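You operate a simulated robot arm through the tools that you are given. There is no shell and no other tool.

The job below is to be done with a simulated robot arm. You get a single attempt, and the scene is never put back.

JOB
Wash the greasy brass ring in the tank and stand it in the sink.
Fine: lift the wash lid, hold the part under the suds till no grease shows, stand it in the rinse sink to drain, then shut the lid. Drop nothing, spill no more than a spoonful, keep fingers from under the lid, leave the other parts on the ledge. Where these are worked on the way, their far stop is far enough and under half their travel is too little: wash lid. What is to be rubbed or washed off counts as gone when no trace of it is left.

It is judged by the outcome, as a careful person would: the job done as asked, and still so three seconds after it is handed in. It fails if anything else is knocked over, pushed out of place, dropped, spilled or broken. Lids that push on must go on centred and level and be pressed home; caps that screw on are set level and turned clockwise until they are tight.

ROBOT AND FRAMES
A 7-joint arm with a two-finger parallel gripper, fixed in place. Base frame: the origin is on the floor under the middle of its stand, x ahead of it, y to its left, z up; the work surface is at about z = 81. Lengths are in cm, angles in degrees, forces in N, time in s.
With the tool pointing down near the work surface it reaches from about 10 to 66 cm from the base axis. Its first joint turns from -66.0 to 66.0 degrees. Payload 1.57 kg.
Tool frame: the origin (TCP) lies between the finger pads and is the grasp point; the fingertips stand 3 cm ahead of it; z points along the fingers, y is the line along which they close. The gripper opens to 8 cm. The fingers are 1.7 cm wide and 1.2 cm thick; the gripper's body (4 by 8.2 cm) begins 8 cm behind the TCP.
Orientation is told as [roll, pitch, yaw] about the base's x, y, z axes, in that order, counted from this pose: with the fingers straight down and closing along the base's y, the tool's x points along the base's -x, its y along +y and its z along -z.

CONTROLS
- The arm moves only by the tool step_arm. Its argument "motion" is a list of rows, each an object (a shift or turn left out is 0, a gripper value left out holds the last) with "fingers": the opening, from 0 (shut) to 1 (fully open); "linear": the shift along the base's x, y, z in units of 40 mm (1.0 is 40 mm), a list of three; "turn": the turn, a rotation vector about the base's x, y, z in units of 5 degrees (1.0 is 5 degrees), a list of three. In form: [{"fingers": fingers, "linear": [tx, ty, tz], "turn": [wx, wy, wz]}, ...]. A call has 1 to 20 rows; each row shifts and turns the commanded pose from where the row before left it. A call with a number of a shift or a turn outside -1 to 1 is refused whole. A row lasts 0.2 s, in which the tool goes at most 5 cm and 8.6 degrees; a call with a longer step from one row to the next is refused whole, and so is a gripper value outside its range. A pose out of reach is approached as far as the arm can. The call stops where the force on the tool passes 90 N (or 10 N more than at its start, if that is more) or the arm is blocked; 0.2 s more then pass. The fingers move at their own pace (about 7.2 cm/s each) and stop on an object; they squeeze with about 22 N. The grip force told is the motor's: it shows also when the fingers shut on nothing. Time passes only in rows, and 0.2 s behind the last, so rows that do not move let the fingers close. The reply holds the time, the measured pose of the TCP, the force on the tool along the base axes, the opening and the grip force, in the units named above and with some noise, with the torque about the TCP (base axes, N m) and any sound that the robot's microphone picked up.
- Cameras (640 x 400 px; columns grow to the right, rows downward): "scene" is fixed at [4.87, 43.68, 142.17]; the picture's right is [-0.75, -0.66, 0.00], its down [-0.41, 0.47, -0.78] and it looks along [0.51, -0.59, -0.63] (base axes); focal length 247 px, centre (320, 200). "wrist" rides on the gripper at [7.2, -0.7, -12.2] in the tool frame; the picture's right is [0.09, 1.00, 0.00], its down [-0.84, 0.08, -0.54] and it looks along [-0.54, 0.05, 0.84] (tool axes); focal length 238 px, centre (320, 200). There is no depth. A picture from a camera that has moved, and an enlarged one, comes with that camera's place and axes in the base frame and with its lens. The place of the scene camera against the robot may be out by one fixed shift of up to 1.2 cm in any direction.
- get_image(camera): a new picture of that camera. It takes no simulated time.
- close_up(camera, box): a new picture of the part [left, top, right, bottom] of that camera's present view, enlarged. It takes no simulated time.
- sign_off(): hands the job in; it is judged then, once.

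Places have to be worked out from the pictures, the camera data and where the tool is seen. Open the gripper and draw the arm clear of the work before you hand the job in, unless the task says otherwise.

The tools are called after "Call:" as a command line: name --argument value ..., lists and objects as JSON in quotes. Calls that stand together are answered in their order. step_arm: Moves the arm, as the interface text tells. Its arguments: {"type":"object","properties":{"motion":{"type":"array"}},"required":["motion"]} The other tools are called the same way: get_image (camera) takes a picture; close_up (camera, box) takes an enlarged picture of a part of a camera's view; sign_off () hands the job in.

At the start:

```text
time_s: 0.0
eef_pos: [31.48, 4.6, 124.94]
orientation: [-0.1, 0.0, 0.0]
contact_force: [-0.4, 1.1, 0.2]
ft_torque: [0.0, 0.01, -0.01]
opening: 8.03
grasp_force: 0.0
```

scene: 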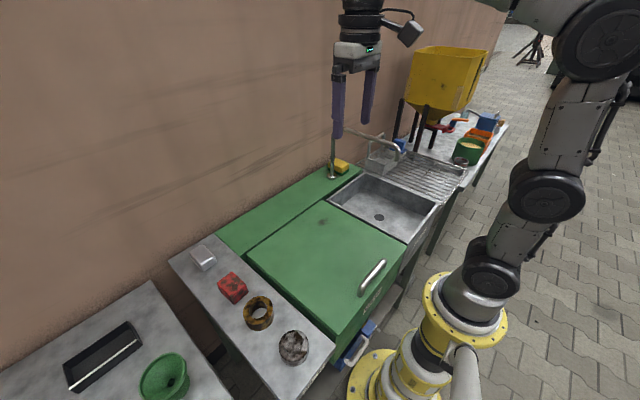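
wrist: 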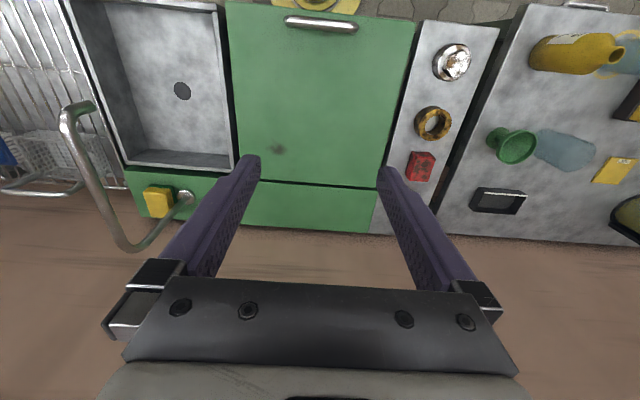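

I'll look closely at the ledge, lid and sink before moving anything; the first pictures put the ring near [36, 31] and the lid handle near [20.6, 3.5].

Call:
close_up --camera "scene" --box '[160, 220, 400, 400]'

Call:
close_up --camera "scene" --box '[220, 130, 480, 300]'

Call:
close_up --camera "wrist" --box '[370, 0, 640, 240]'

Call:
close_up --camera "wrist" --box '[200, 0, 440, 240]'

Call:
close_up --camera "wrist" --box '[0, 0, 260, 240]'

```text
2.22 times, centred on (280, 310) of scene
camera zoom: at [4.87, 43.68, 142.17], right [-0.75, -0.66, 0.0], down [-0.41, 0.47, -0.78], along [0.51, -0.59, -0.63], focal length 548 px, centre (409, -44)
```

zoom: 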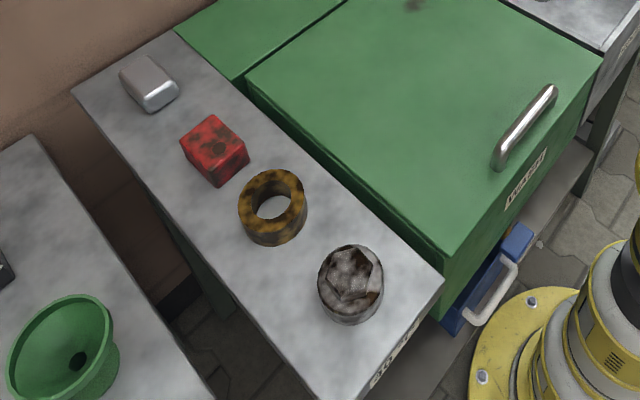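

```text
2.35 times, centred on (350, 215) of scene
camera zoom: at [4.87, 43.68, 142.17], right [-0.75, -0.66, 0.0], down [-0.41, 0.47, -0.78], along [0.51, -0.59, -0.63], focal length 580 px, centre (249, 165)
```

zoom: 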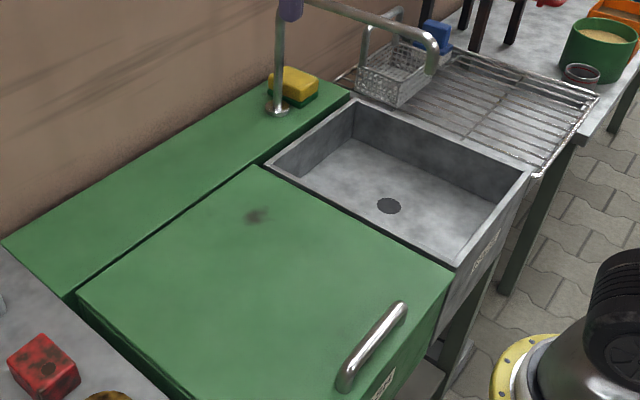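

```text
1.67 times, centred on (505, 120) of wrist
camera zoom: at [24.14, 4.17, 137.18], right [-0.09, 1.0, 0.0], down [0.84, 0.08, 0.54], along [0.54, 0.05, -0.84], focal length 397 px, centre (12, 333)
```

zoom: 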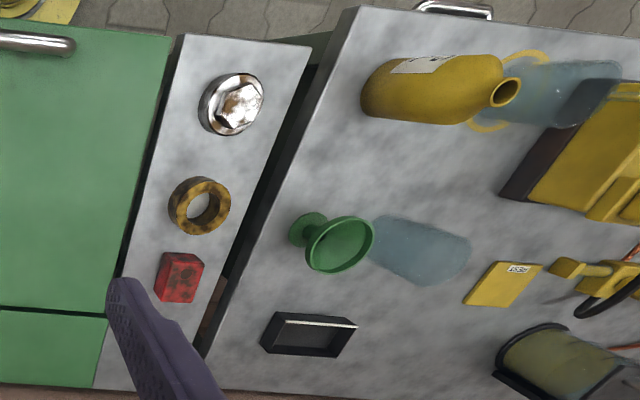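

```text
1.67 times, centred on (320, 120) of wrist
camera zoom: at [24.14, 4.17, 137.18], right [-0.09, 1.0, 0.0], down [0.84, 0.08, 0.54], along [0.54, 0.05, -0.84], focal length 397 px, centre (320, 333)
```

zoom: 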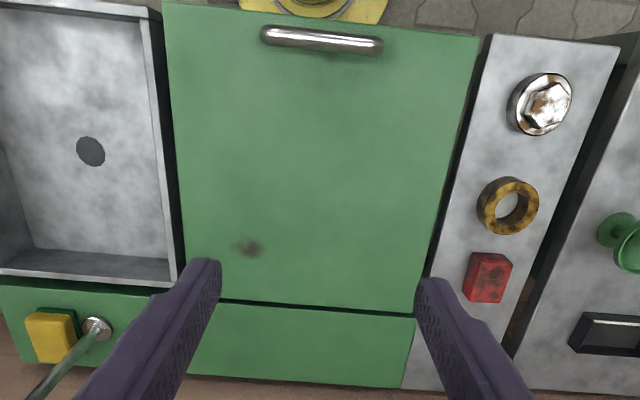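

```text
1.67 times, centred on (130, 120) of wrist
camera zoom: at [24.14, 4.17, 137.18], right [-0.09, 1.0, 0.0], down [0.84, 0.08, 0.54], along [0.54, 0.05, -0.84], focal length 397 px, centre (637, 333)
```

zoom: 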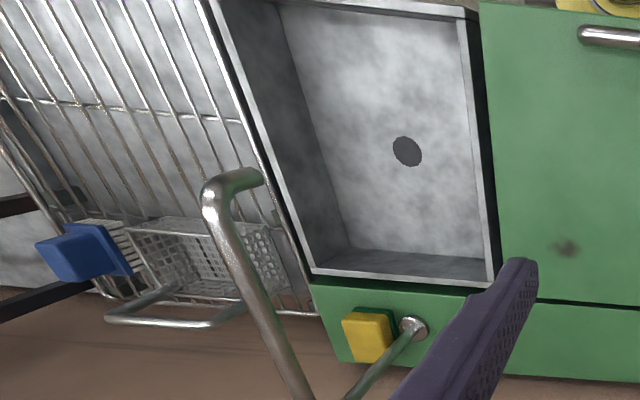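

The ring sits upright on the ledge, the lid hinges on its far (wall) side, and the handle bar runs along y at its near edge. I'll go over the handle, turn the gripper 90° so the fingers straddle the bar, and look again.

Call:
step_arm --motion '[{"fingers": 0.5, "linear": [-0.15, -0.014, -0.2], "turn": [0, 0, -1]}, {"linear": [-0.15, -0.014, -0.2], "turn": [0, 0, -1]}, {"linear": [-0.15, -0.014, -0.2], "turn": [0, 0, -1]}, {"linear": [-0.15, -0.014, -0.2], "turn": [0, 0, -1]}, {"linear": [-0.15, -0.014, -0.2], "turn": [0, 0, -1]}, {"linear": [-0.15, -0.014, -0.2], "turn": [0, 0, -1]}, {"linear": [-0.15, -0.014, -0.2], "turn": [0, 0, -1]}, {"linear": [-0.15, -0.014, -0.2], "turn": [0, 0, -1]}, {"linear": [-0.15, -0.014, -0.2], "turn": [0, 0, -1]}, {"linear": [-0.15, -0.014, -0.2], "turn": [0, 0, -1]}, {"linear": [-0.15, -0.014, -0.2], "turn": [0, 0, -1]}, {"linear": [-0.15, -0.014, -0.2], "turn": [0, 0, -1]}, {"linear": [-0.15, -0.014, -0.2], "turn": [0, 0, -1]}, {"linear": [-0.15, -0.014, -0.2], "turn": [0, 0, -1]}, {"linear": [-0.15, -0.014, -0.2], "turn": [0, 0, -1]}, {"linear": [-0.15, -0.014, -0.2], "turn": [0, 0, -1]}, {"linear": [-0.15, -0.014, -0.2], "turn": [0, 0, -1]}, {"linear": [-0.15, -0.014, -0.2], "turn": [0, 0, -1]}, {}, {}]'

```text
time_s: 4.2
eef_pos: [20.5, 3.68, 110.51]
orientation: [-0.1, 0.0, -90.1]
contact_force: [0.1, -0.4, 0.0]
ft_torque: [-0.01, 0.0, -0.05]
opening: 3.99
grasp_force: 0.0
```

The move went cleanly; now I look at the handle from here with both cameras.

Call:
get_image --camera "wrist"

Call:
get_image --camera "scene"

```text
taken
camera wrist: at [19.86, 11.01, 122.82], right [1.0, 0.09, 0.0], down [0.08, -0.84, 0.54], along [0.05, -0.54, -0.84], focal length 238 px, centre (320, 200)
```

wrist: 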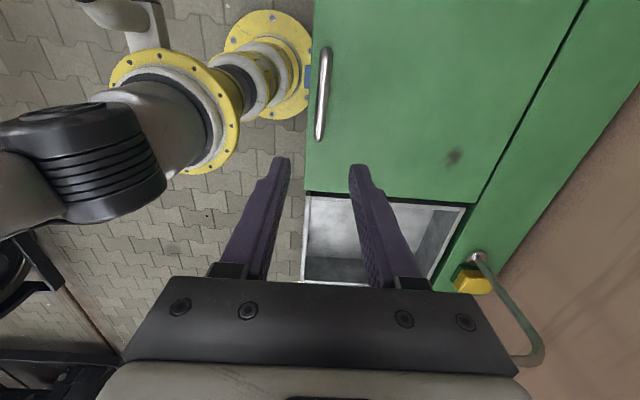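

```text
taken
```

scene: 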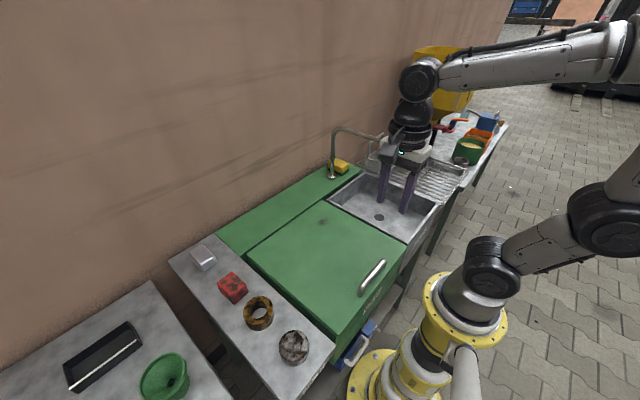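

The bar appears at about x = 20.9, running y ≈ -1.5 to 10.7. I'll enlarge the view to judge its thickness and stand-off.

Call:
close_up --camera "wrist" --box '[280, 30, 380, 160]'

Call:
close_up --camera "scene" --box '[330, 240, 410, 310]'

```text
3.08 times, centred on (330, 95) of wrist
camera zoom: at [19.86, 11.01, 122.82], right [1.0, 0.09, 0.0], down [0.08, -0.84, 0.54], along [0.05, -0.54, -0.84], focal length 733 px, centre (289, 523)
```

zoom: 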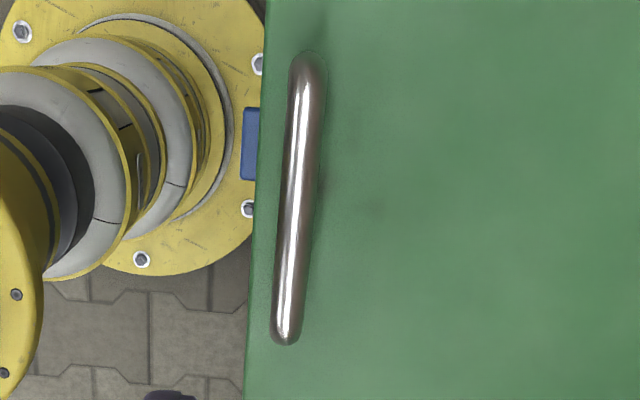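

```text
5.71 times, centred on (370, 275) of scene
camera zoom: at [4.87, 43.68, 142.17], right [-0.75, -0.66, 0.0], down [-0.41, 0.47, -0.78], along [0.51, -0.59, -0.63], focal length 1409 px, centre (34, -229)
```

zoom: 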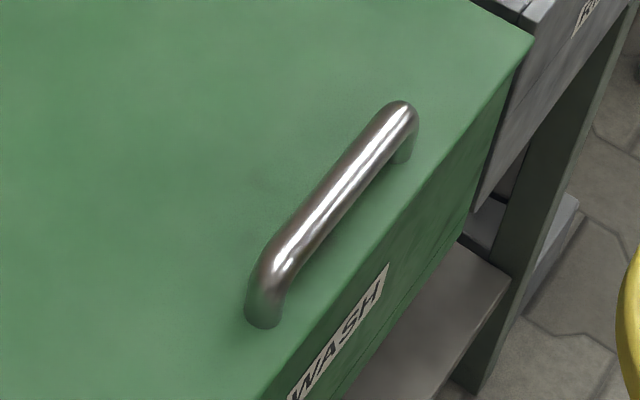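

The bar is about 1.5 cm thick and stands roughly 2.3 cm off the lid. I'll come lower over its middle to fix its position by parallax.

Call:
step_arm --motion '[{"linear": [0.02, 0.06, -0.75]}, {"linear": [0.02, 0.06, -0.75]}, {"linear": [0.02, 0.06, -0.75]}, {"linear": [0.02, 0.05, -0.75]}, {"linear": [0, 0, -0.6]}, {}]'

Call:
get_image --camera "wrist"

Call:
close_up --camera "wrist" --box '[250, 50, 410, 190]'

Call:
get_image --camera "scene"

```text
time_s: 5.6
eef_pos: [20.98, 4.67, 96.28]
orientation: [0.1, 0.0, -90.1]
contact_force: [0.0, 0.9, 0.1]
ft_torque: [-0.03, 0.02, 0.01]
opening: 3.99
grasp_force: 0.1
```

```text
taken
camera wrist: at [20.15, 12.02, 108.47], right [1.0, 0.09, 0.0], down [0.08, -0.84, 0.54], along [0.05, -0.54, -0.84], focal length 238 px, centre (320, 200)
```

wrist: 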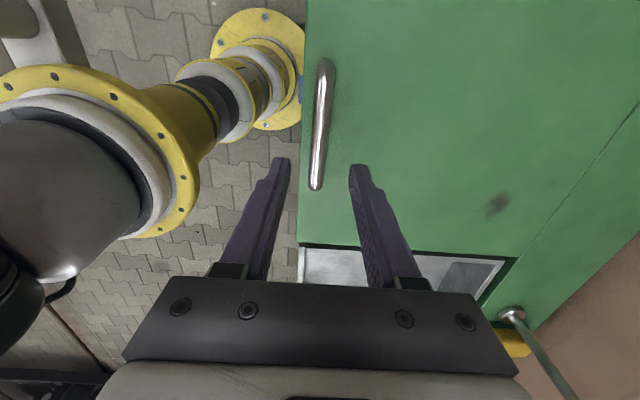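

```text
2.86 times, centred on (330, 120) of wrist
camera zoom: at [20.15, 12.02, 108.47], right [1.0, 0.09, 0.0], down [0.08, -0.84, 0.54], along [0.05, -0.54, -0.84], focal length 681 px, centre (291, 429)
```

zoom: 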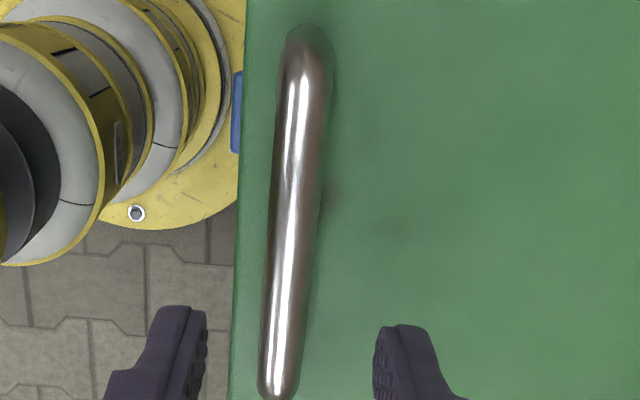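

```text
taken
```

scene: 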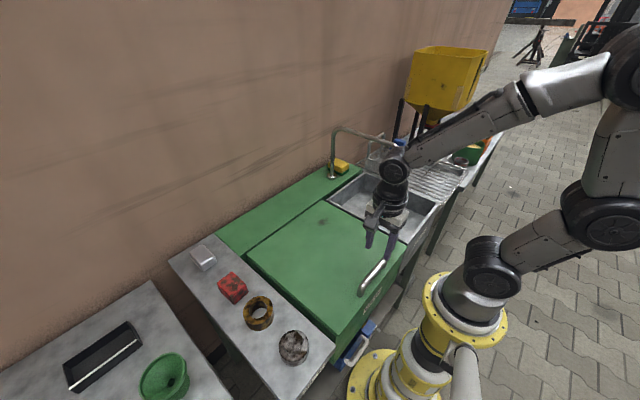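

The bar is at x ≈ 20.9, centre y ≈ 4.4, and about z = 85. I'll lower with the fingers straddling it until their tips reach just past the bar's middle.

Call:
step_arm --motion '[{"fingers": 0.4, "linear": [-0.02, -0.03, -0.6]}, {"linear": [0, -0.03, -0.6]}, {"linear": [0, 0, -0.5]}, {"linear": [0, 0, -0.3]}, {}]'

Call:
get_image --camera "wrist"

Call:
close_up --camera "scene" --box '[320, 210, 440, 310]'

```text
time_s: 6.8
eef_pos: [20.92, 4.31, 88.11]
orientation: [0.1, 0.0, -90.0]
contact_force: [-0.5, -0.3, 0.2]
ft_torque: [-0.01, 0.02, 0.0]
opening: 3.21
grasp_force: 0.0
```

```text
taken
camera wrist: at [20.17, 11.68, 100.42], right [1.0, 0.09, 0.0], down [0.08, -0.84, 0.54], along [0.05, -0.54, -0.84], focal length 238 px, centre (320, 200)
```

wrist: 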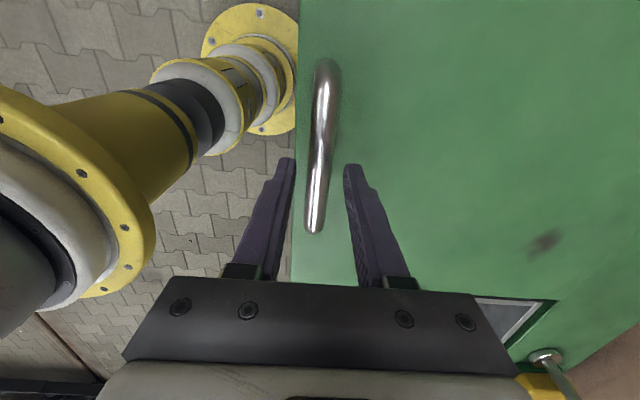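

```text
4.00 times, centred on (380, 260) of scene
camera zoom: at [4.87, 43.68, 142.17], right [-0.75, -0.66, 0.0], down [-0.41, 0.47, -0.78], along [0.51, -0.59, -0.63], focal length 986 px, centre (80, -40)
```

zoom: 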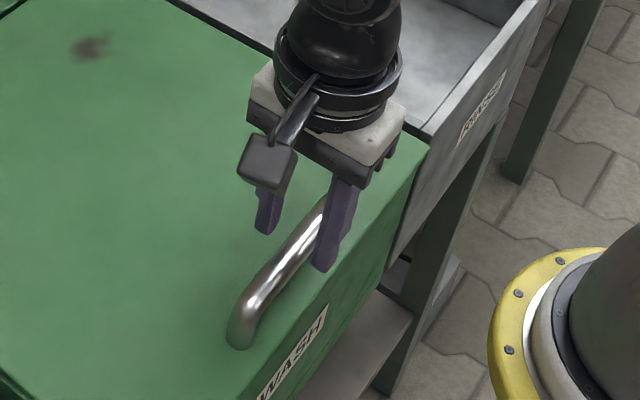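

The bar lies between the fingers, tips now at about z = 85.1. I'll ease lower in small steps, watching for force from the lid.

Call:
step_arm --motion '[{"linear": [0, 0, -0.1]}, {"linear": [0, 0, -0.1]}, {"linear": [0, 0, -0.1]}, {"linear": [0, 0, -0.05]}]'

Call:
get_image --camera "wrist"

Call:
close_up --camera "scene" --box '[350, 240, 410, 290]'

```text
time_s: 7.8
eef_pos: [20.8, 4.27, 86.86]
orientation: [0.0, -0.1, -90.1]
contact_force: [-0.4, 0.1, -0.6]
ft_torque: [0.03, -0.02, -0.03]
opening: 3.2
grasp_force: 0.1
```

```text
taken
camera wrist: at [20.12, 11.62, 98.99], right [1.0, 0.09, 0.0], down [0.08, -0.84, 0.54], along [0.05, -0.54, -0.84], focal length 238 px, centre (320, 200)
```

wrist: 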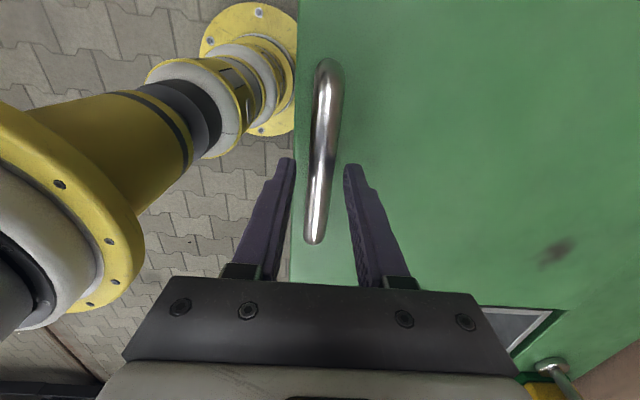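

```text
8.00 times, centred on (380, 265) of scene
camera zoom: at [4.87, 43.68, 142.17], right [-0.75, -0.66, 0.0], down [-0.41, 0.47, -0.78], along [0.51, -0.59, -0.63], focal length 1973 px, centre (-160, -320)
```

zoom: 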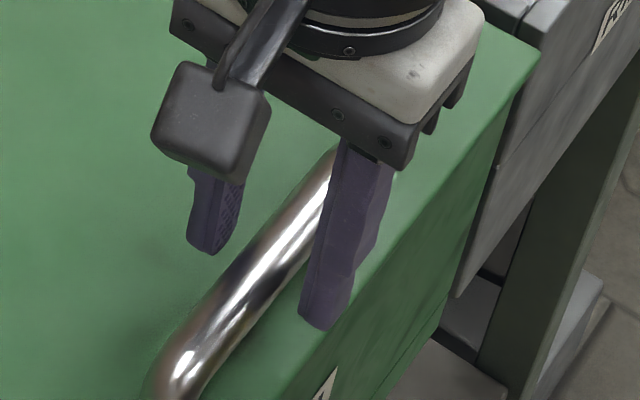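

The fingertips now reach about 0.8 cm below the bar's centre on both sides with no lid contact. I close on the bar.

Call:
step_arm --motion '[{"fingers": 0.0}, {}, {}]'

Call:
close_up --camera "scene" --box '[350, 240, 410, 290]'

```text
time_s: 8.6
eef_pos: [20.92, 4.25, 86.77]
orientation: [0.0, 0.0, -90.0]
contact_force: [4.1, -2.1, -3.1]
ft_torque: [-0.1, -0.1, 0.05]
opening: 1.76
grasp_force: 32.3
```

```text
8.00 times, centred on (380, 265) of scene
camera zoom: at [4.88, 43.67, 142.17], right [-0.75, -0.66, 0.0], down [-0.41, 0.47, -0.78], along [0.51, -0.59, -0.63], focal length 1973 px, centre (-160, -320)
```

zoom: 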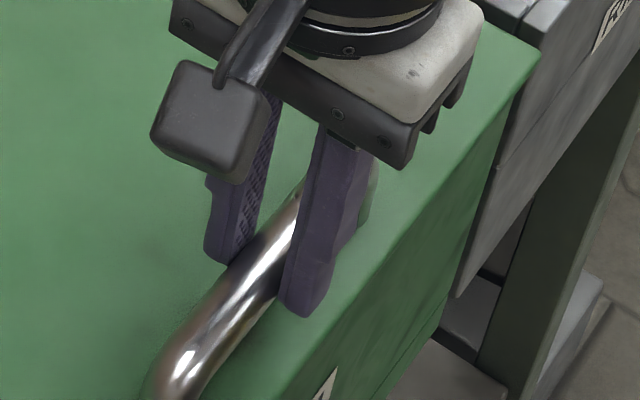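

The grip is firm on the bar (opening 1.76, so about 1.8 cm thick). With the hinge estimated near x = 54.5, z = 82, I start lifting slowly along the arc and check the forces.

Call:
step_arm --motion '[{"linear": [0.0225, 0, 0.1825]}, {"linear": [0.0225, 0, 0.1825]}, {"linear": [0.0225, 0, 0.1825]}, {"linear": [0.0225, 0, 0.1825]}, {}]'

Call:
get_image --camera "scene"

```text
time_s: 9.8
eef_pos: [21.23, 4.26, 89.73]
orientation: [0.3, 0.0, -90.0]
contact_force: [12.8, -9.4, -3.7]
ft_torque: [-0.44, -0.35, -0.06]
opening: 1.78
grasp_force: 32.6
```

```text
taken
```

scene: 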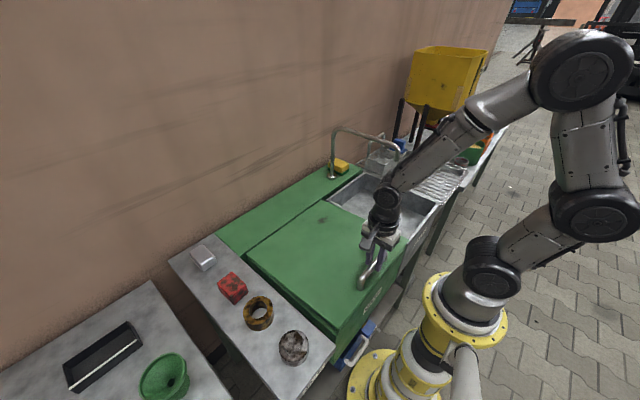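

The lid is lifting with modest side force (+x 13 N), so the true arc leans a bit more toward +x than I assumed. I continue with slightly more x.

Call:
step_arm --motion '[{"linear": [0.05, -0.01, 0.18]}, {"linear": [0.05, -0.01, 0.18]}, {"linear": [0.05, 0, 0.18]}, {"linear": [0.05, 0, 0.18]}]'

Call:
get_image --camera "scene"

Call:
get_image --camera "wrist"

```text
time_s: 10.8
eef_pos: [22.12, 4.16, 92.6]
orientation: [0.2, 0.1, -90.0]
contact_force: [16.5, 7.7, -10.0]
ft_torque: [0.49, -0.2, -0.04]
opening: 1.78
grasp_force: 32.1
```

```text
taken
```

scene: 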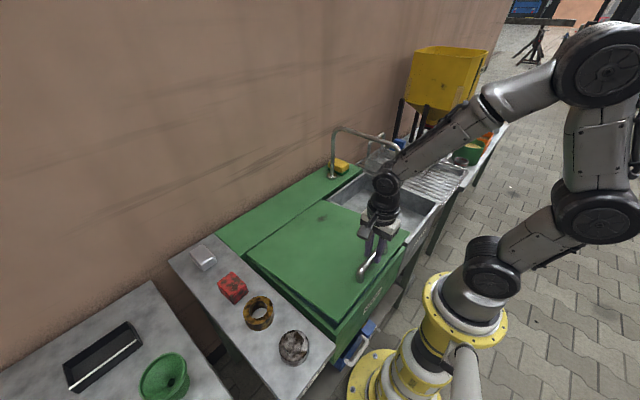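

```text
taken
camera wrist: at [21.32, 11.6, 104.86], right [1.0, 0.09, 0.0], down [0.07, -0.84, 0.54], along [0.05, -0.54, -0.84], focal length 238 px, centre (320, 200)
```

wrist: 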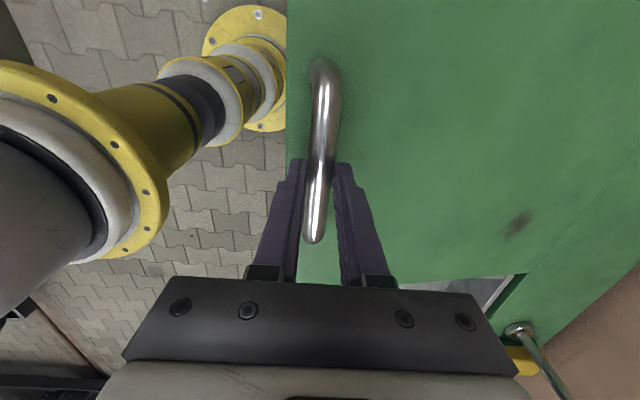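

The lid is rising with the tool and is light (about 10 N). I keep following the arc, correcting the hinge estimate downward to about z = 80.

Call:
step_arm --motion '[{"linear": [0.118, 0, 0.276]}, {"linear": [0.118, 0, 0.276]}, {"linear": [0.118, 0, 0.276]}, {"linear": [0.134, 0, 0.263]}, {"linear": [0.134, 0, 0.263]}, {"linear": [0.134, 0, 0.263]}]'

Call:
get_image --camera "scene"

Call:
get_image --camera "wrist"

```text
time_s: 12.2
eef_pos: [24.68, 4.16, 99.02]
orientation: [-0.6, -0.1, -90.2]
contact_force: [-23.5, 14.4, 8.1]
ft_torque: [0.09, 0.86, -0.15]
opening: 1.75
grasp_force: 32.5
```

```text
taken
```

scene: 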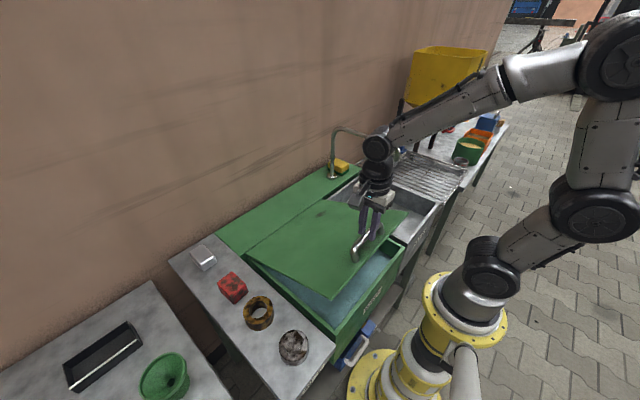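

```text
taken
camera wrist: at [24.11, 11.54, 111.24], right [1.0, 0.09, -0.01], down [0.08, -0.84, 0.54], along [0.04, -0.54, -0.84], focal length 238 px, centre (320, 200)
```

wrist: 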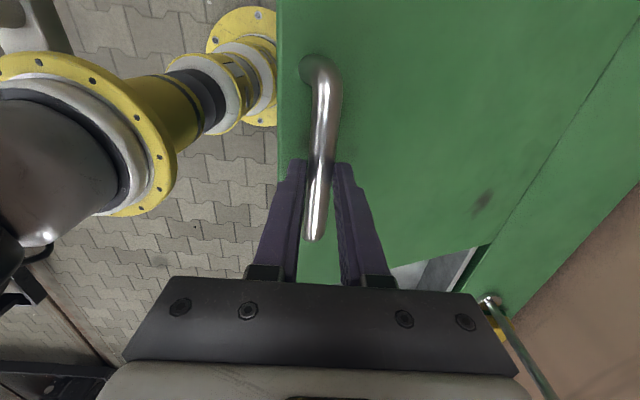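

The force flipped to -x 24 N, so the arc radius is a little larger; fitting the points gives a hinge near (56.5, 80) with R ≈ 35.9. I continue along that arc.

Call:
step_arm --motion '[{"linear": [0.12, 0, 0.2725]}, {"linear": [0.137, 0, 0.2725]}, {"linear": [0.154, 0, 0.2725]}, {"linear": [0.178, 0, 0.258]}, {"linear": [0.188, 0, 0.251]}, {"linear": [0.198, 0, 0.244]}]'

Call:
get_image --camera "scene"

Call:
get_image --camera "wrist"

```text
time_s: 13.6
eef_pos: [28.88, 4.11, 105.28]
orientation: [0.1, -0.1, -90.0]
contact_force: [-9.4, -0.2, 2.0]
ft_torque: [-0.48, 0.48, -0.18]
opening: 1.76
grasp_force: 32.2
```

```text
taken
```

scene: 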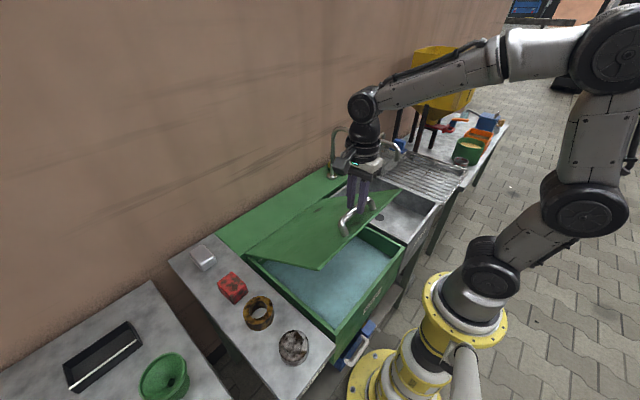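

```text
taken
camera wrist: at [28.12, 11.54, 117.55], right [1.0, 0.09, 0.0], down [0.08, -0.84, 0.54], along [0.05, -0.54, -0.84], focal length 238 px, centre (320, 200)
```

wrist: 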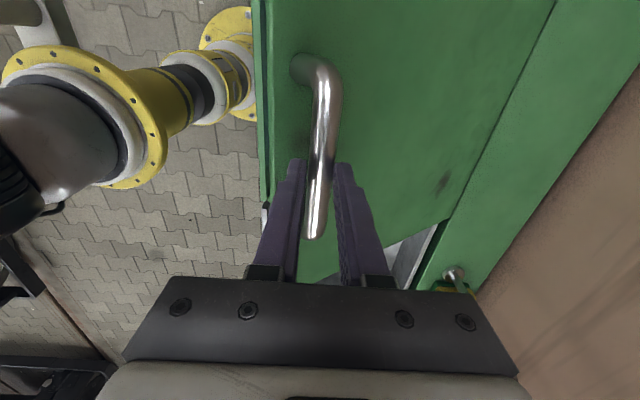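

Forces are small and the suds in the tank are now visible. I keep going along the same arc to roughly 45° open.

Call:
step_arm --motion '[{"linear": [0.205, 0, 0.234]}, {"linear": [0.213, 0, 0.228]}, {"linear": [0.222, 0, 0.223]}, {"linear": [0.23, 0, 0.213]}, {"linear": [0.237, 0, 0.206]}, {"linear": [0.244, 0, 0.2]}]'

Call:
get_image --camera "scene"

Call:
get_image --camera "wrist"

```text
time_s: 15.0
eef_pos: [34.22, 4.11, 110.65]
orientation: [-0.1, 0.1, -90.1]
contact_force: [-12.1, 4.2, 8.4]
ft_torque: [0.63, 0.53, -0.34]
opening: 1.72
grasp_force: 32.9
```

```text
taken
```

scene: 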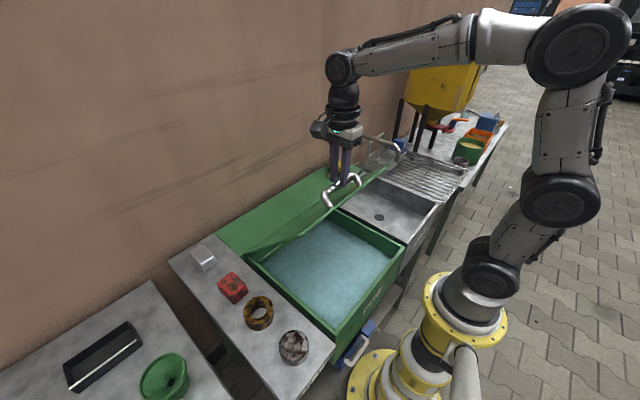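

```text
taken
camera wrist: at [33.5, 11.5, 122.85], right [1.0, 0.09, 0.0], down [0.08, -0.84, 0.54], along [0.05, -0.54, -0.84], focal length 238 px, centre (320, 200)
```

wrist: 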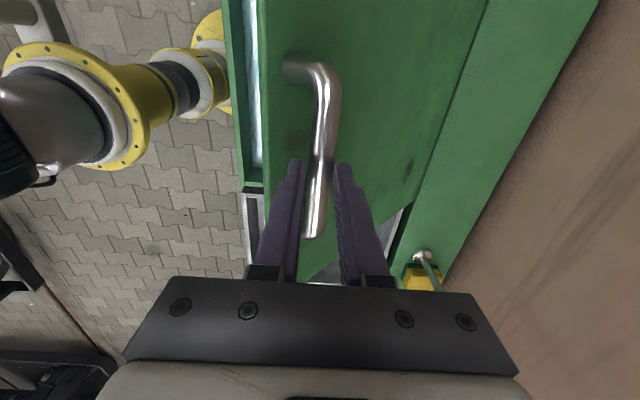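

About 45° open now. I'll enlarge the handle to check the clearance between the near finger and the lid before going further.

Call:
close_up --camera "scene" --box '[300, 130, 400, 230]'

Call:
close_up --camera "wrist" --box '[230, 40, 410, 290]'

```text
4.00 times, centred on (350, 180) of scene
camera zoom: at [4.82, 43.69, 142.16], right [-0.75, -0.66, 0.0], down [-0.41, 0.47, -0.78], along [0.51, -0.59, -0.63], focal length 986 px, centre (200, 280)
```

zoom: 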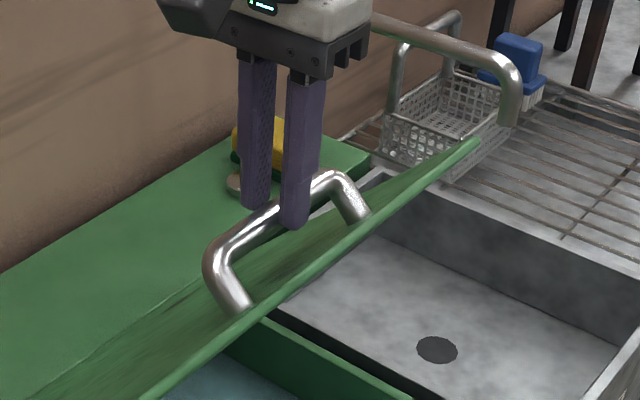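

```text
1.60 times, centred on (320, 165) of wrist
camera zoom: at [33.5, 11.5, 122.85], right [1.0, 0.09, 0.0], down [0.08, -0.84, 0.54], along [0.05, -0.54, -0.84], focal length 381 px, centre (320, 256)
```

zoom: 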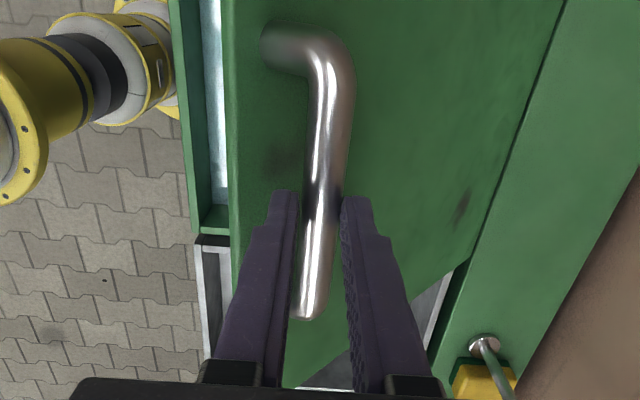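

The posts turn out about 3 cm tall, so the finger has ample room behind the bar. I continue the arc toward vertical.

Call:
step_arm --motion '[{"linear": [0.24, 0, 0.188]}, {"linear": [0.25, 0, 0.179]}, {"linear": [0.255, 0, 0.17]}, {"linear": [0.265, 0, 0.161]}, {"linear": [0.27, 0, 0.1525]}, {"linear": [0.275, 0, 0.144]}]'

Call:
get_image --camera "scene"

Call:
get_image --camera "wrist"

```text
time_s: 16.4
eef_pos: [40.56, 4.16, 114.65]
orientation: [0.2, 0.0, -90.2]
contact_force: [-14.5, -2.2, 24.3]
ft_torque: [-0.3, 0.63, -0.26]
opening: 1.66
grasp_force: 31.9
```

```text
taken
```

scene: 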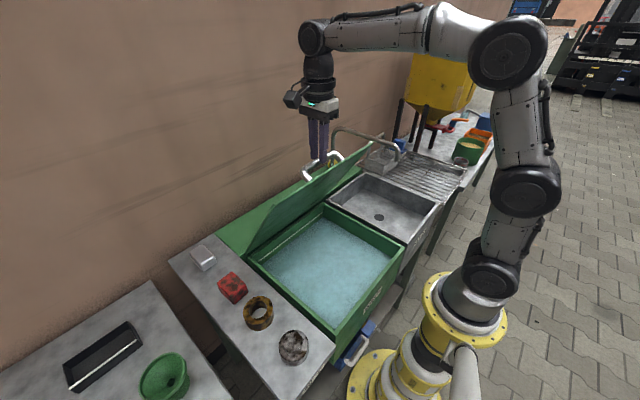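

```text
taken
camera wrist: at [39.77, 11.52, 126.83], right [1.0, 0.09, 0.0], down [0.07, -0.84, 0.54], along [0.05, -0.54, -0.84], focal length 238 px, centre (320, 200)
```

wrist: 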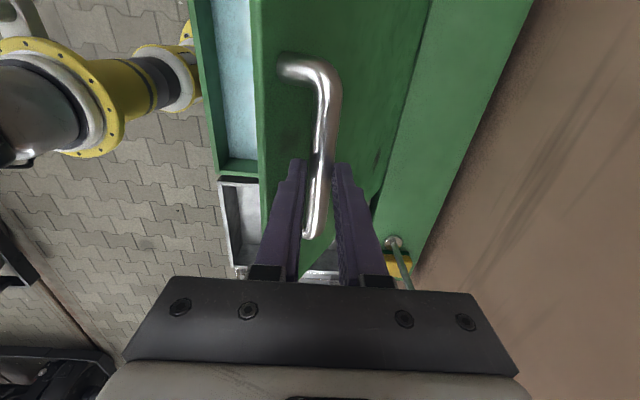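

The opening has shrunk to 1.66 with an upward push, which means the fingertips have ridden up over the bar's centre: the real hinge is nearer (55.2, 80), R ≈ 34.6. I press the tool down while still gripping to seat the bar deeper between the fingers.

Call:
step_arm --motion '[{"linear": [0, 0, -0.1]}, {"linear": [0, 0, -0.12]}, {"linear": [0, 0, -0.12]}]'

Call:
close_up --camera "scene" --box '[280, 100, 380, 200]'

```text
time_s: 17.2
eef_pos: [40.47, 4.23, 113.12]
orientation: [0.1, 0.1, -90.1]
contact_force: [-15.3, -0.1, 28.9]
ft_torque: [0.07, 0.37, -0.31]
opening: 1.77
grasp_force: 33.0
```

```text
4.00 times, centred on (330, 150) of scene
camera zoom: at [4.78, 43.67, 142.17], right [-0.75, -0.66, 0.0], down [-0.41, 0.47, -0.78], along [0.51, -0.59, -0.63], focal length 986 px, centre (280, 400)
```

zoom: 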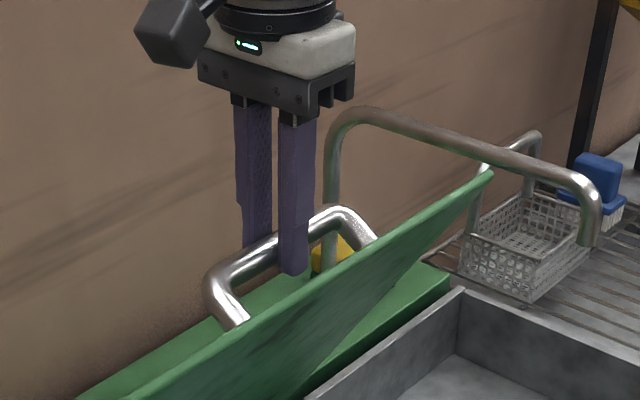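

The bar is seated again (opening 1.77, tips about 1.2 cm past its centre). I continue to about 80° of arc with the refined circle.

Call:
step_arm --motion '[{"linear": [0.245, 0, 0.108]}, {"linear": [0.25, 0, 0.1]}, {"linear": [0.25, 0, 0.092]}, {"linear": [0.255, 0, 0.085]}, {"linear": [0.29, 0, 0.082]}, {"linear": [0.292, 0, 0.075]}, {"linear": [0.292, 0, 0.069]}, {"linear": [0.292, 0, 0.063]}]'

Call:
get_image --camera "scene"

Call:
get_image --camera "wrist"

```text
time_s: 19.0
eef_pos: [49.35, 4.21, 115.79]
orientation: [-0.1, -0.1, -90.0]
contact_force: [-4.9, -2.8, 11.0]
ft_torque: [-0.17, 0.18, -0.28]
opening: 1.78
grasp_force: 32.2
```

```text
taken
```

scene: 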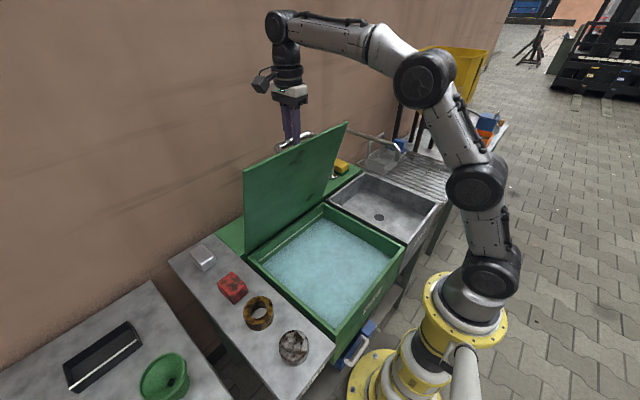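

```text
taken
camera wrist: at [48.58, 11.6, 127.97], right [1.0, 0.09, 0.0], down [0.08, -0.84, 0.54], along [0.05, -0.54, -0.84], focal length 238 px, centre (320, 200)
```

wrist: 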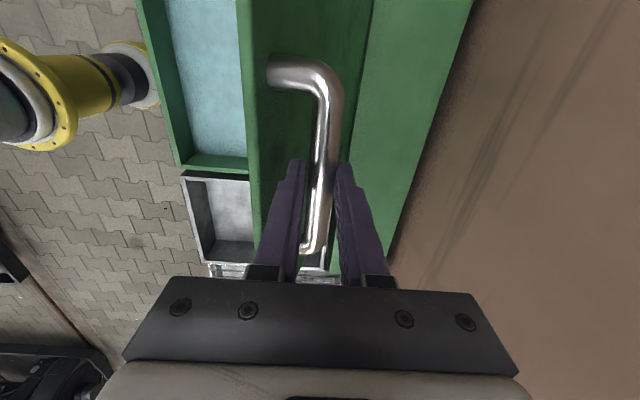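

θ is about 73° with low forces. I go on in smaller steps toward vertical, watching for the stop.

Call:
step_arm --motion '[{"linear": [0.24, 0, 0.045]}, {"linear": [0.24, 0, 0.035]}, {"linear": [0.24, 0, 0.025]}, {"linear": [0.24, 0, 0.015]}, {"linear": [0.24, 0, 0.007]}]'

Call:
get_image --camera "scene"

```text
time_s: 20.2
eef_pos: [53.52, 4.3, 116.11]
orientation: [-1.3, 0.0, -90.0]
contact_force: [-43.4, -4.0, -8.1]
ft_torque: [0.06, 0.54, -0.3]
opening: 1.76
grasp_force: 32.4
```

```text
taken
```

scene: 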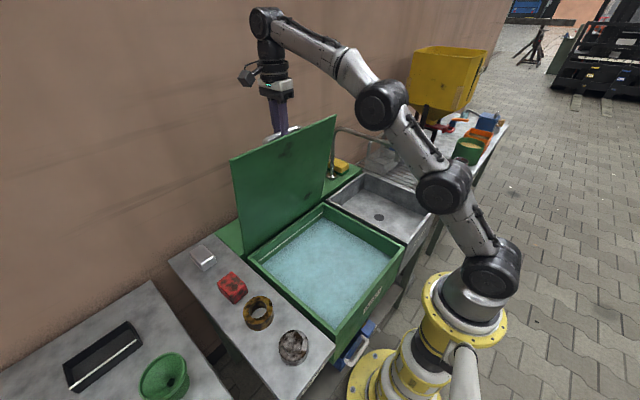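

A firm -43 N along x at bar x ≈ 53.5 indicates the lid's far stop at about 80°. I relax the push, then open the fingers only slightly (still hooked behind the bar) to see if the lid stays put.

Call:
step_arm --motion '[{"linear": [-0.12, 0, 0]}, {}]'

Call:
step_arm --motion '[{"fingers": 0.29}, {}, {}]'

Call:
close_up --camera "scene" --box '[220, 60, 360, 170]'

Call:
get_image --camera "wrist"

```text
time_s: 20.8
eef_pos: [53.33, 4.34, 116.19]
orientation: [-0.5, -0.1, -90.0]
contact_force: [-20.5, 1.7, -16.0]
ft_torque: [-0.4, 0.34, -0.35]
opening: 1.79
grasp_force: 32.1
```

```text
time_s: 21.6
eef_pos: [53.57, 4.15, 116.43]
orientation: [0.1, 0.0, -90.0]
contact_force: [-0.5, -0.3, 0.4]
ft_torque: [-0.01, 0.01, 0.02]
opening: 2.33
grasp_force: 0.1
```

```text
3.64 times, centred on (290, 115) of scene
camera zoom: at [4.87, 43.68, 142.17], right [-0.75, -0.66, 0.0], down [-0.41, 0.47, -0.78], along [0.51, -0.59, -0.63], focal length 897 px, centre (429, 509)
```

zoom: 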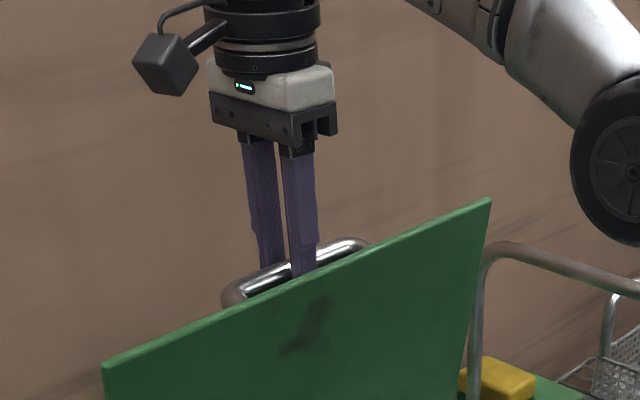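

```text
taken
camera wrist: at [52.82, 11.54, 128.59], right [1.0, 0.09, 0.0], down [0.08, -0.84, 0.54], along [0.05, -0.54, -0.84], focal length 238 px, centre (320, 200)
```

wrist: 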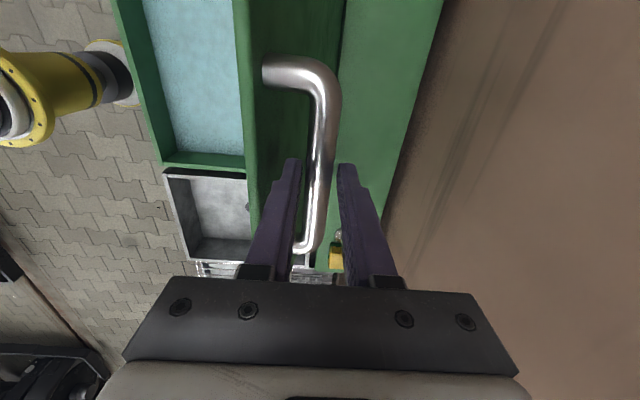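

Contact force is zero and the bar sits clear between the fingers, so the lid holds itself open. I wait briefly to confirm it doesn't drift, then raise straight up off the handle.

Call:
step_arm --motion '[{}, {}, {}, {"linear": [0, 0, 0.3]}, {"linear": [0, 0, 0.4]}, {"linear": [0, 0, 0.5]}, {"linear": [0, 0, 0.5]}, {}]'

Call:
get_image --camera "scene"

Call:
get_image --camera "wrist"

```text
time_s: 23.4
eef_pos: [52.62, 4.23, 119.29]
orientation: [0.0, 0.0, -90.0]
contact_force: [-0.6, 0.1, 0.4]
ft_torque: [0.0, 0.02, 0.01]
opening: 2.33
grasp_force: 0.1
out of reach, approached as far as the arm can: row 5, 6, 7
```

```text
taken
```

scene: 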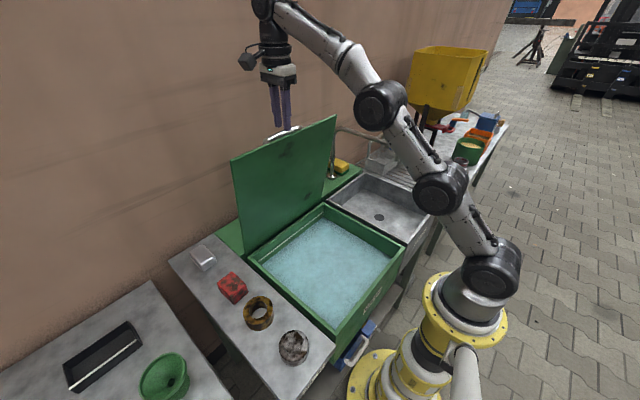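

```text
taken
camera wrist: at [51.95, 11.53, 131.55], right [1.0, 0.09, 0.0], down [0.08, -0.84, 0.54], along [0.05, -0.54, -0.84], focal length 238 px, centre (320, 200)
```

wrist: 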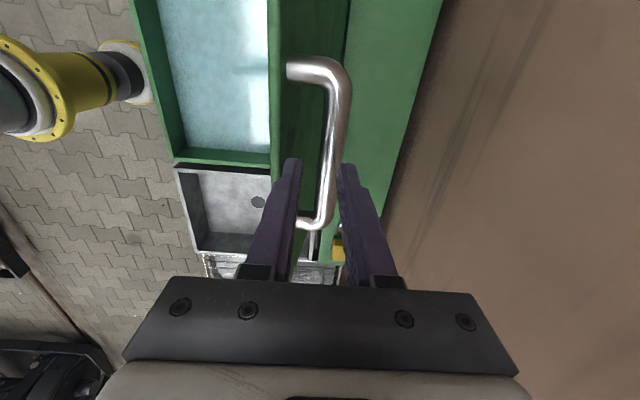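

The arm is at its upper reach here, but the tips (z ≈ 116.3) are above the bar and touch nothing. I'll shut the fingers to slim the hand and climb up and back toward the robot, over the lid's edge (about x = 50.4, z = 116.2).

Call:
step_arm --motion '[{"fingers": 0.0}, {}, {"linear": [-0.1, 0, 0.15]}, {"linear": [-0.1, 0, 0.15]}]'

Call:
close_up --camera "scene" --box '[220, 60, 360, 170]'

Call:
get_image --camera "wrist"

```text
time_s: 24.4
eef_pos: [51.81, 4.05, 120.43]
orientation: [0.1, 0.1, -90.0]
contact_force: [-0.2, 0.8, 0.0]
ft_torque: [0.0, 0.0, -0.03]
opening: 0.0
grasp_force: 21.6
```

```text
3.64 times, centred on (290, 115) of scene
camera zoom: at [4.87, 43.68, 142.17], right [-0.75, -0.66, 0.0], down [-0.41, 0.47, -0.78], along [0.51, -0.59, -0.63], focal length 897 px, centre (429, 509)
```

zoom: 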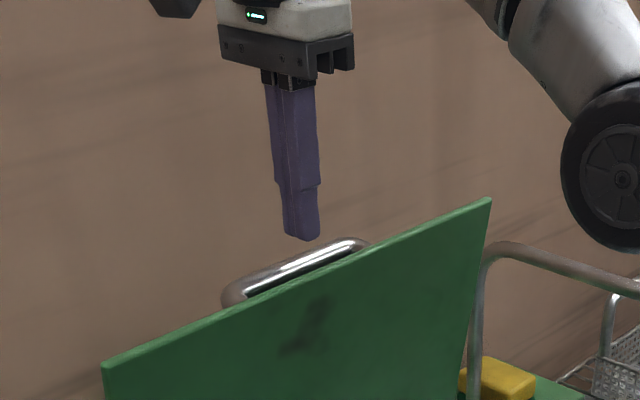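

```text
taken
camera wrist: at [51.13, 11.4, 132.67], right [1.0, 0.09, 0.0], down [0.08, -0.84, 0.54], along [0.05, -0.54, -0.84], focal length 238 px, centre (320, 200)
```

wrist: 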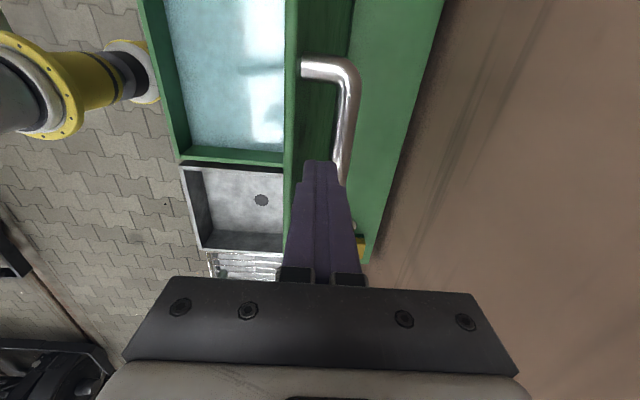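

The tips are clear above the bar. I continue up and back over the lid edge to a safe spot above the tank.

Call:
step_arm --motion '[{"linear": [-0.2, 0, 0.22]}, {"linear": [-0.2, 0, 0.22]}, {"linear": [-0.3, 0, 0.22]}, {"linear": [-0.6, 0, 0.1]}, {"linear": [-0.8, 0, 0]}, {"linear": [-0.8, 0, 0]}, {"linear": [-0.8, 0, 0]}, {}]'

Call:
get_image --camera "scene"

Call:
get_image --camera "wrist"

```text
time_s: 26.2
eef_pos: [36.8, 4.34, 123.26]
orientation: [0.0, 0.0, -90.0]
contact_force: [1.1, -0.4, 0.1]
ft_torque: [0.01, 0.02, 0.01]
opening: 0.01
grasp_force: 21.4
out of reach, approached as far as the arm can: row 2
```

```text
taken
```

scene: 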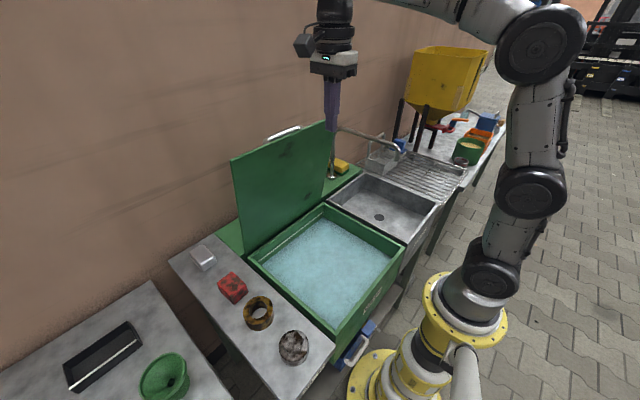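

```text
taken
camera wrist: at [36.17, 11.64, 135.46], right [1.0, 0.09, 0.0], down [0.08, -0.84, 0.54], along [0.05, -0.54, -0.84], focal length 238 px, centre (320, 200)
```

wrist: 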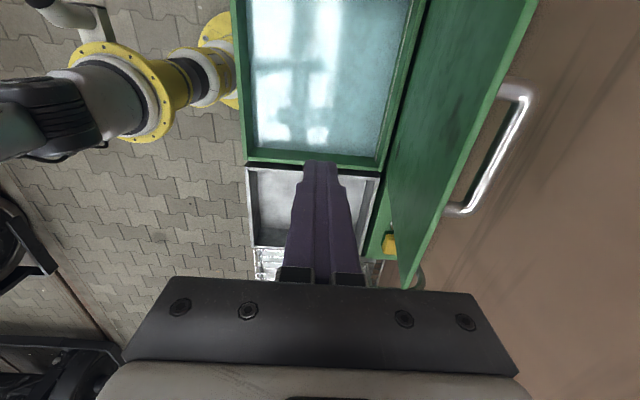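

The lid stays open by itself. Now I go over the ring on the ledge (≈ [36.3, 30.9]), turning the gripper back to yaw 0 so the fingers clear the neighbouring parts, with the fingers fully open.

Call:
step_arm --motion '[{"linear": [-0.01, 0.37, -0.2], "turn": [0, 0, 1]}, {"linear": [-0.01, 0.37, -0.2], "turn": [0, 0, 1]}, {"linear": [-0.01, 0.37, -0.2], "turn": [0, 0, 1]}, {"linear": [-0.01, 0.37, -0.2], "turn": [0, 0, 1]}, {"linear": [-0.01, 0.37, -0.2], "turn": [0, 0, 1]}, {"linear": [-0.01, 0.37, -0.2], "turn": [0, 0, 1]}, {"linear": [-0.01, 0.37, -0.2], "turn": [0, 0, 1]}, {"linear": [-0.01, 0.37, -0.2], "turn": [0, 0, 1]}, {"linear": [-0.01, 0.37, -0.2], "turn": [0, 0, 1]}, {"fingers": 1.0, "linear": [-0.01, 0.37, -0.2], "turn": [0, 0, 1]}, {"linear": [-0.01, 0.37, -0.2], "turn": [0, 0, 1]}, {"linear": [-0.01, 0.37, -0.2], "turn": [0, 0, 1]}, {"linear": [-0.01, 0.37, -0.2], "turn": [0, 0, 1]}, {"linear": [-0.01, 0.37, -0.2], "turn": [0, 0, 1]}, {"linear": [-0.01, 0.37, -0.2], "turn": [0, 0, 1]}, {"linear": [-0.01, 0.37, -0.2], "turn": [0, 0, 1]}, {"linear": [-0.01, 0.37, -0.2], "turn": [0, 0, 1]}, {"linear": [0.0, 0.37, -0.2], "turn": [0, 0, 1]}, {}, {}]'

Call:
get_image --camera "scene"

Call:
get_image --camera "wrist"

```text
time_s: 30.4
eef_pos: [36.22, 30.55, 108.91]
orientation: [0.0, 0.0, 0.1]
contact_force: [0.2, 0.6, -0.3]
ft_torque: [0.0, -0.04, 0.01]
opening: 7.99
grasp_force: 0.0
```

```text
taken
```

scene: 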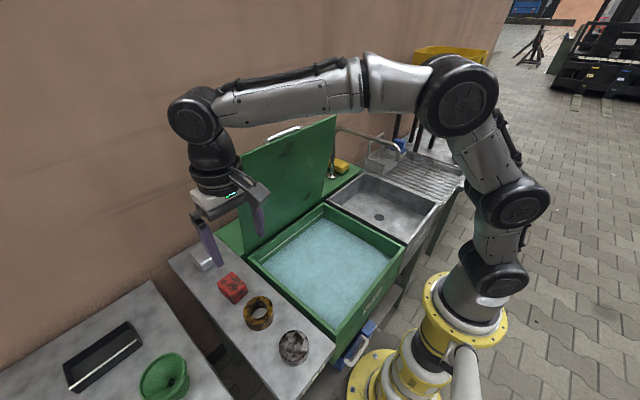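

```text
taken
camera wrist: at [29.01, 30.15, 121.12], right [-0.09, 1.0, 0.0], down [0.84, 0.08, 0.54], along [0.54, 0.05, -0.84], focal length 238 px, centre (320, 200)
```

wrist: 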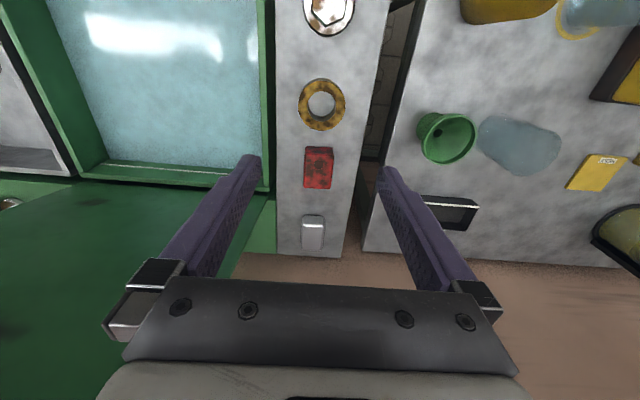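

The ring shows centred at about [36.0, 31.0], outer diameter ≈ 7.0 cm against an 8 cm opening, so it needs good centring. I'll enlarge for a precise measurement.

Call:
close_up --camera "wrist" --box '[280, 60, 370, 150]'

```text
4.44 times, centred on (325, 105) of wrist
camera zoom: at [29.01, 30.15, 121.12], right [-0.09, 1.0, 0.0], down [0.84, 0.08, 0.54], along [0.54, 0.05, -0.84], focal length 1059 px, centre (298, 622)
```

zoom: 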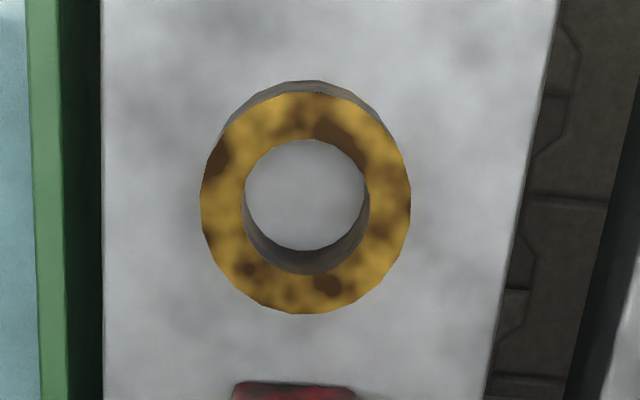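

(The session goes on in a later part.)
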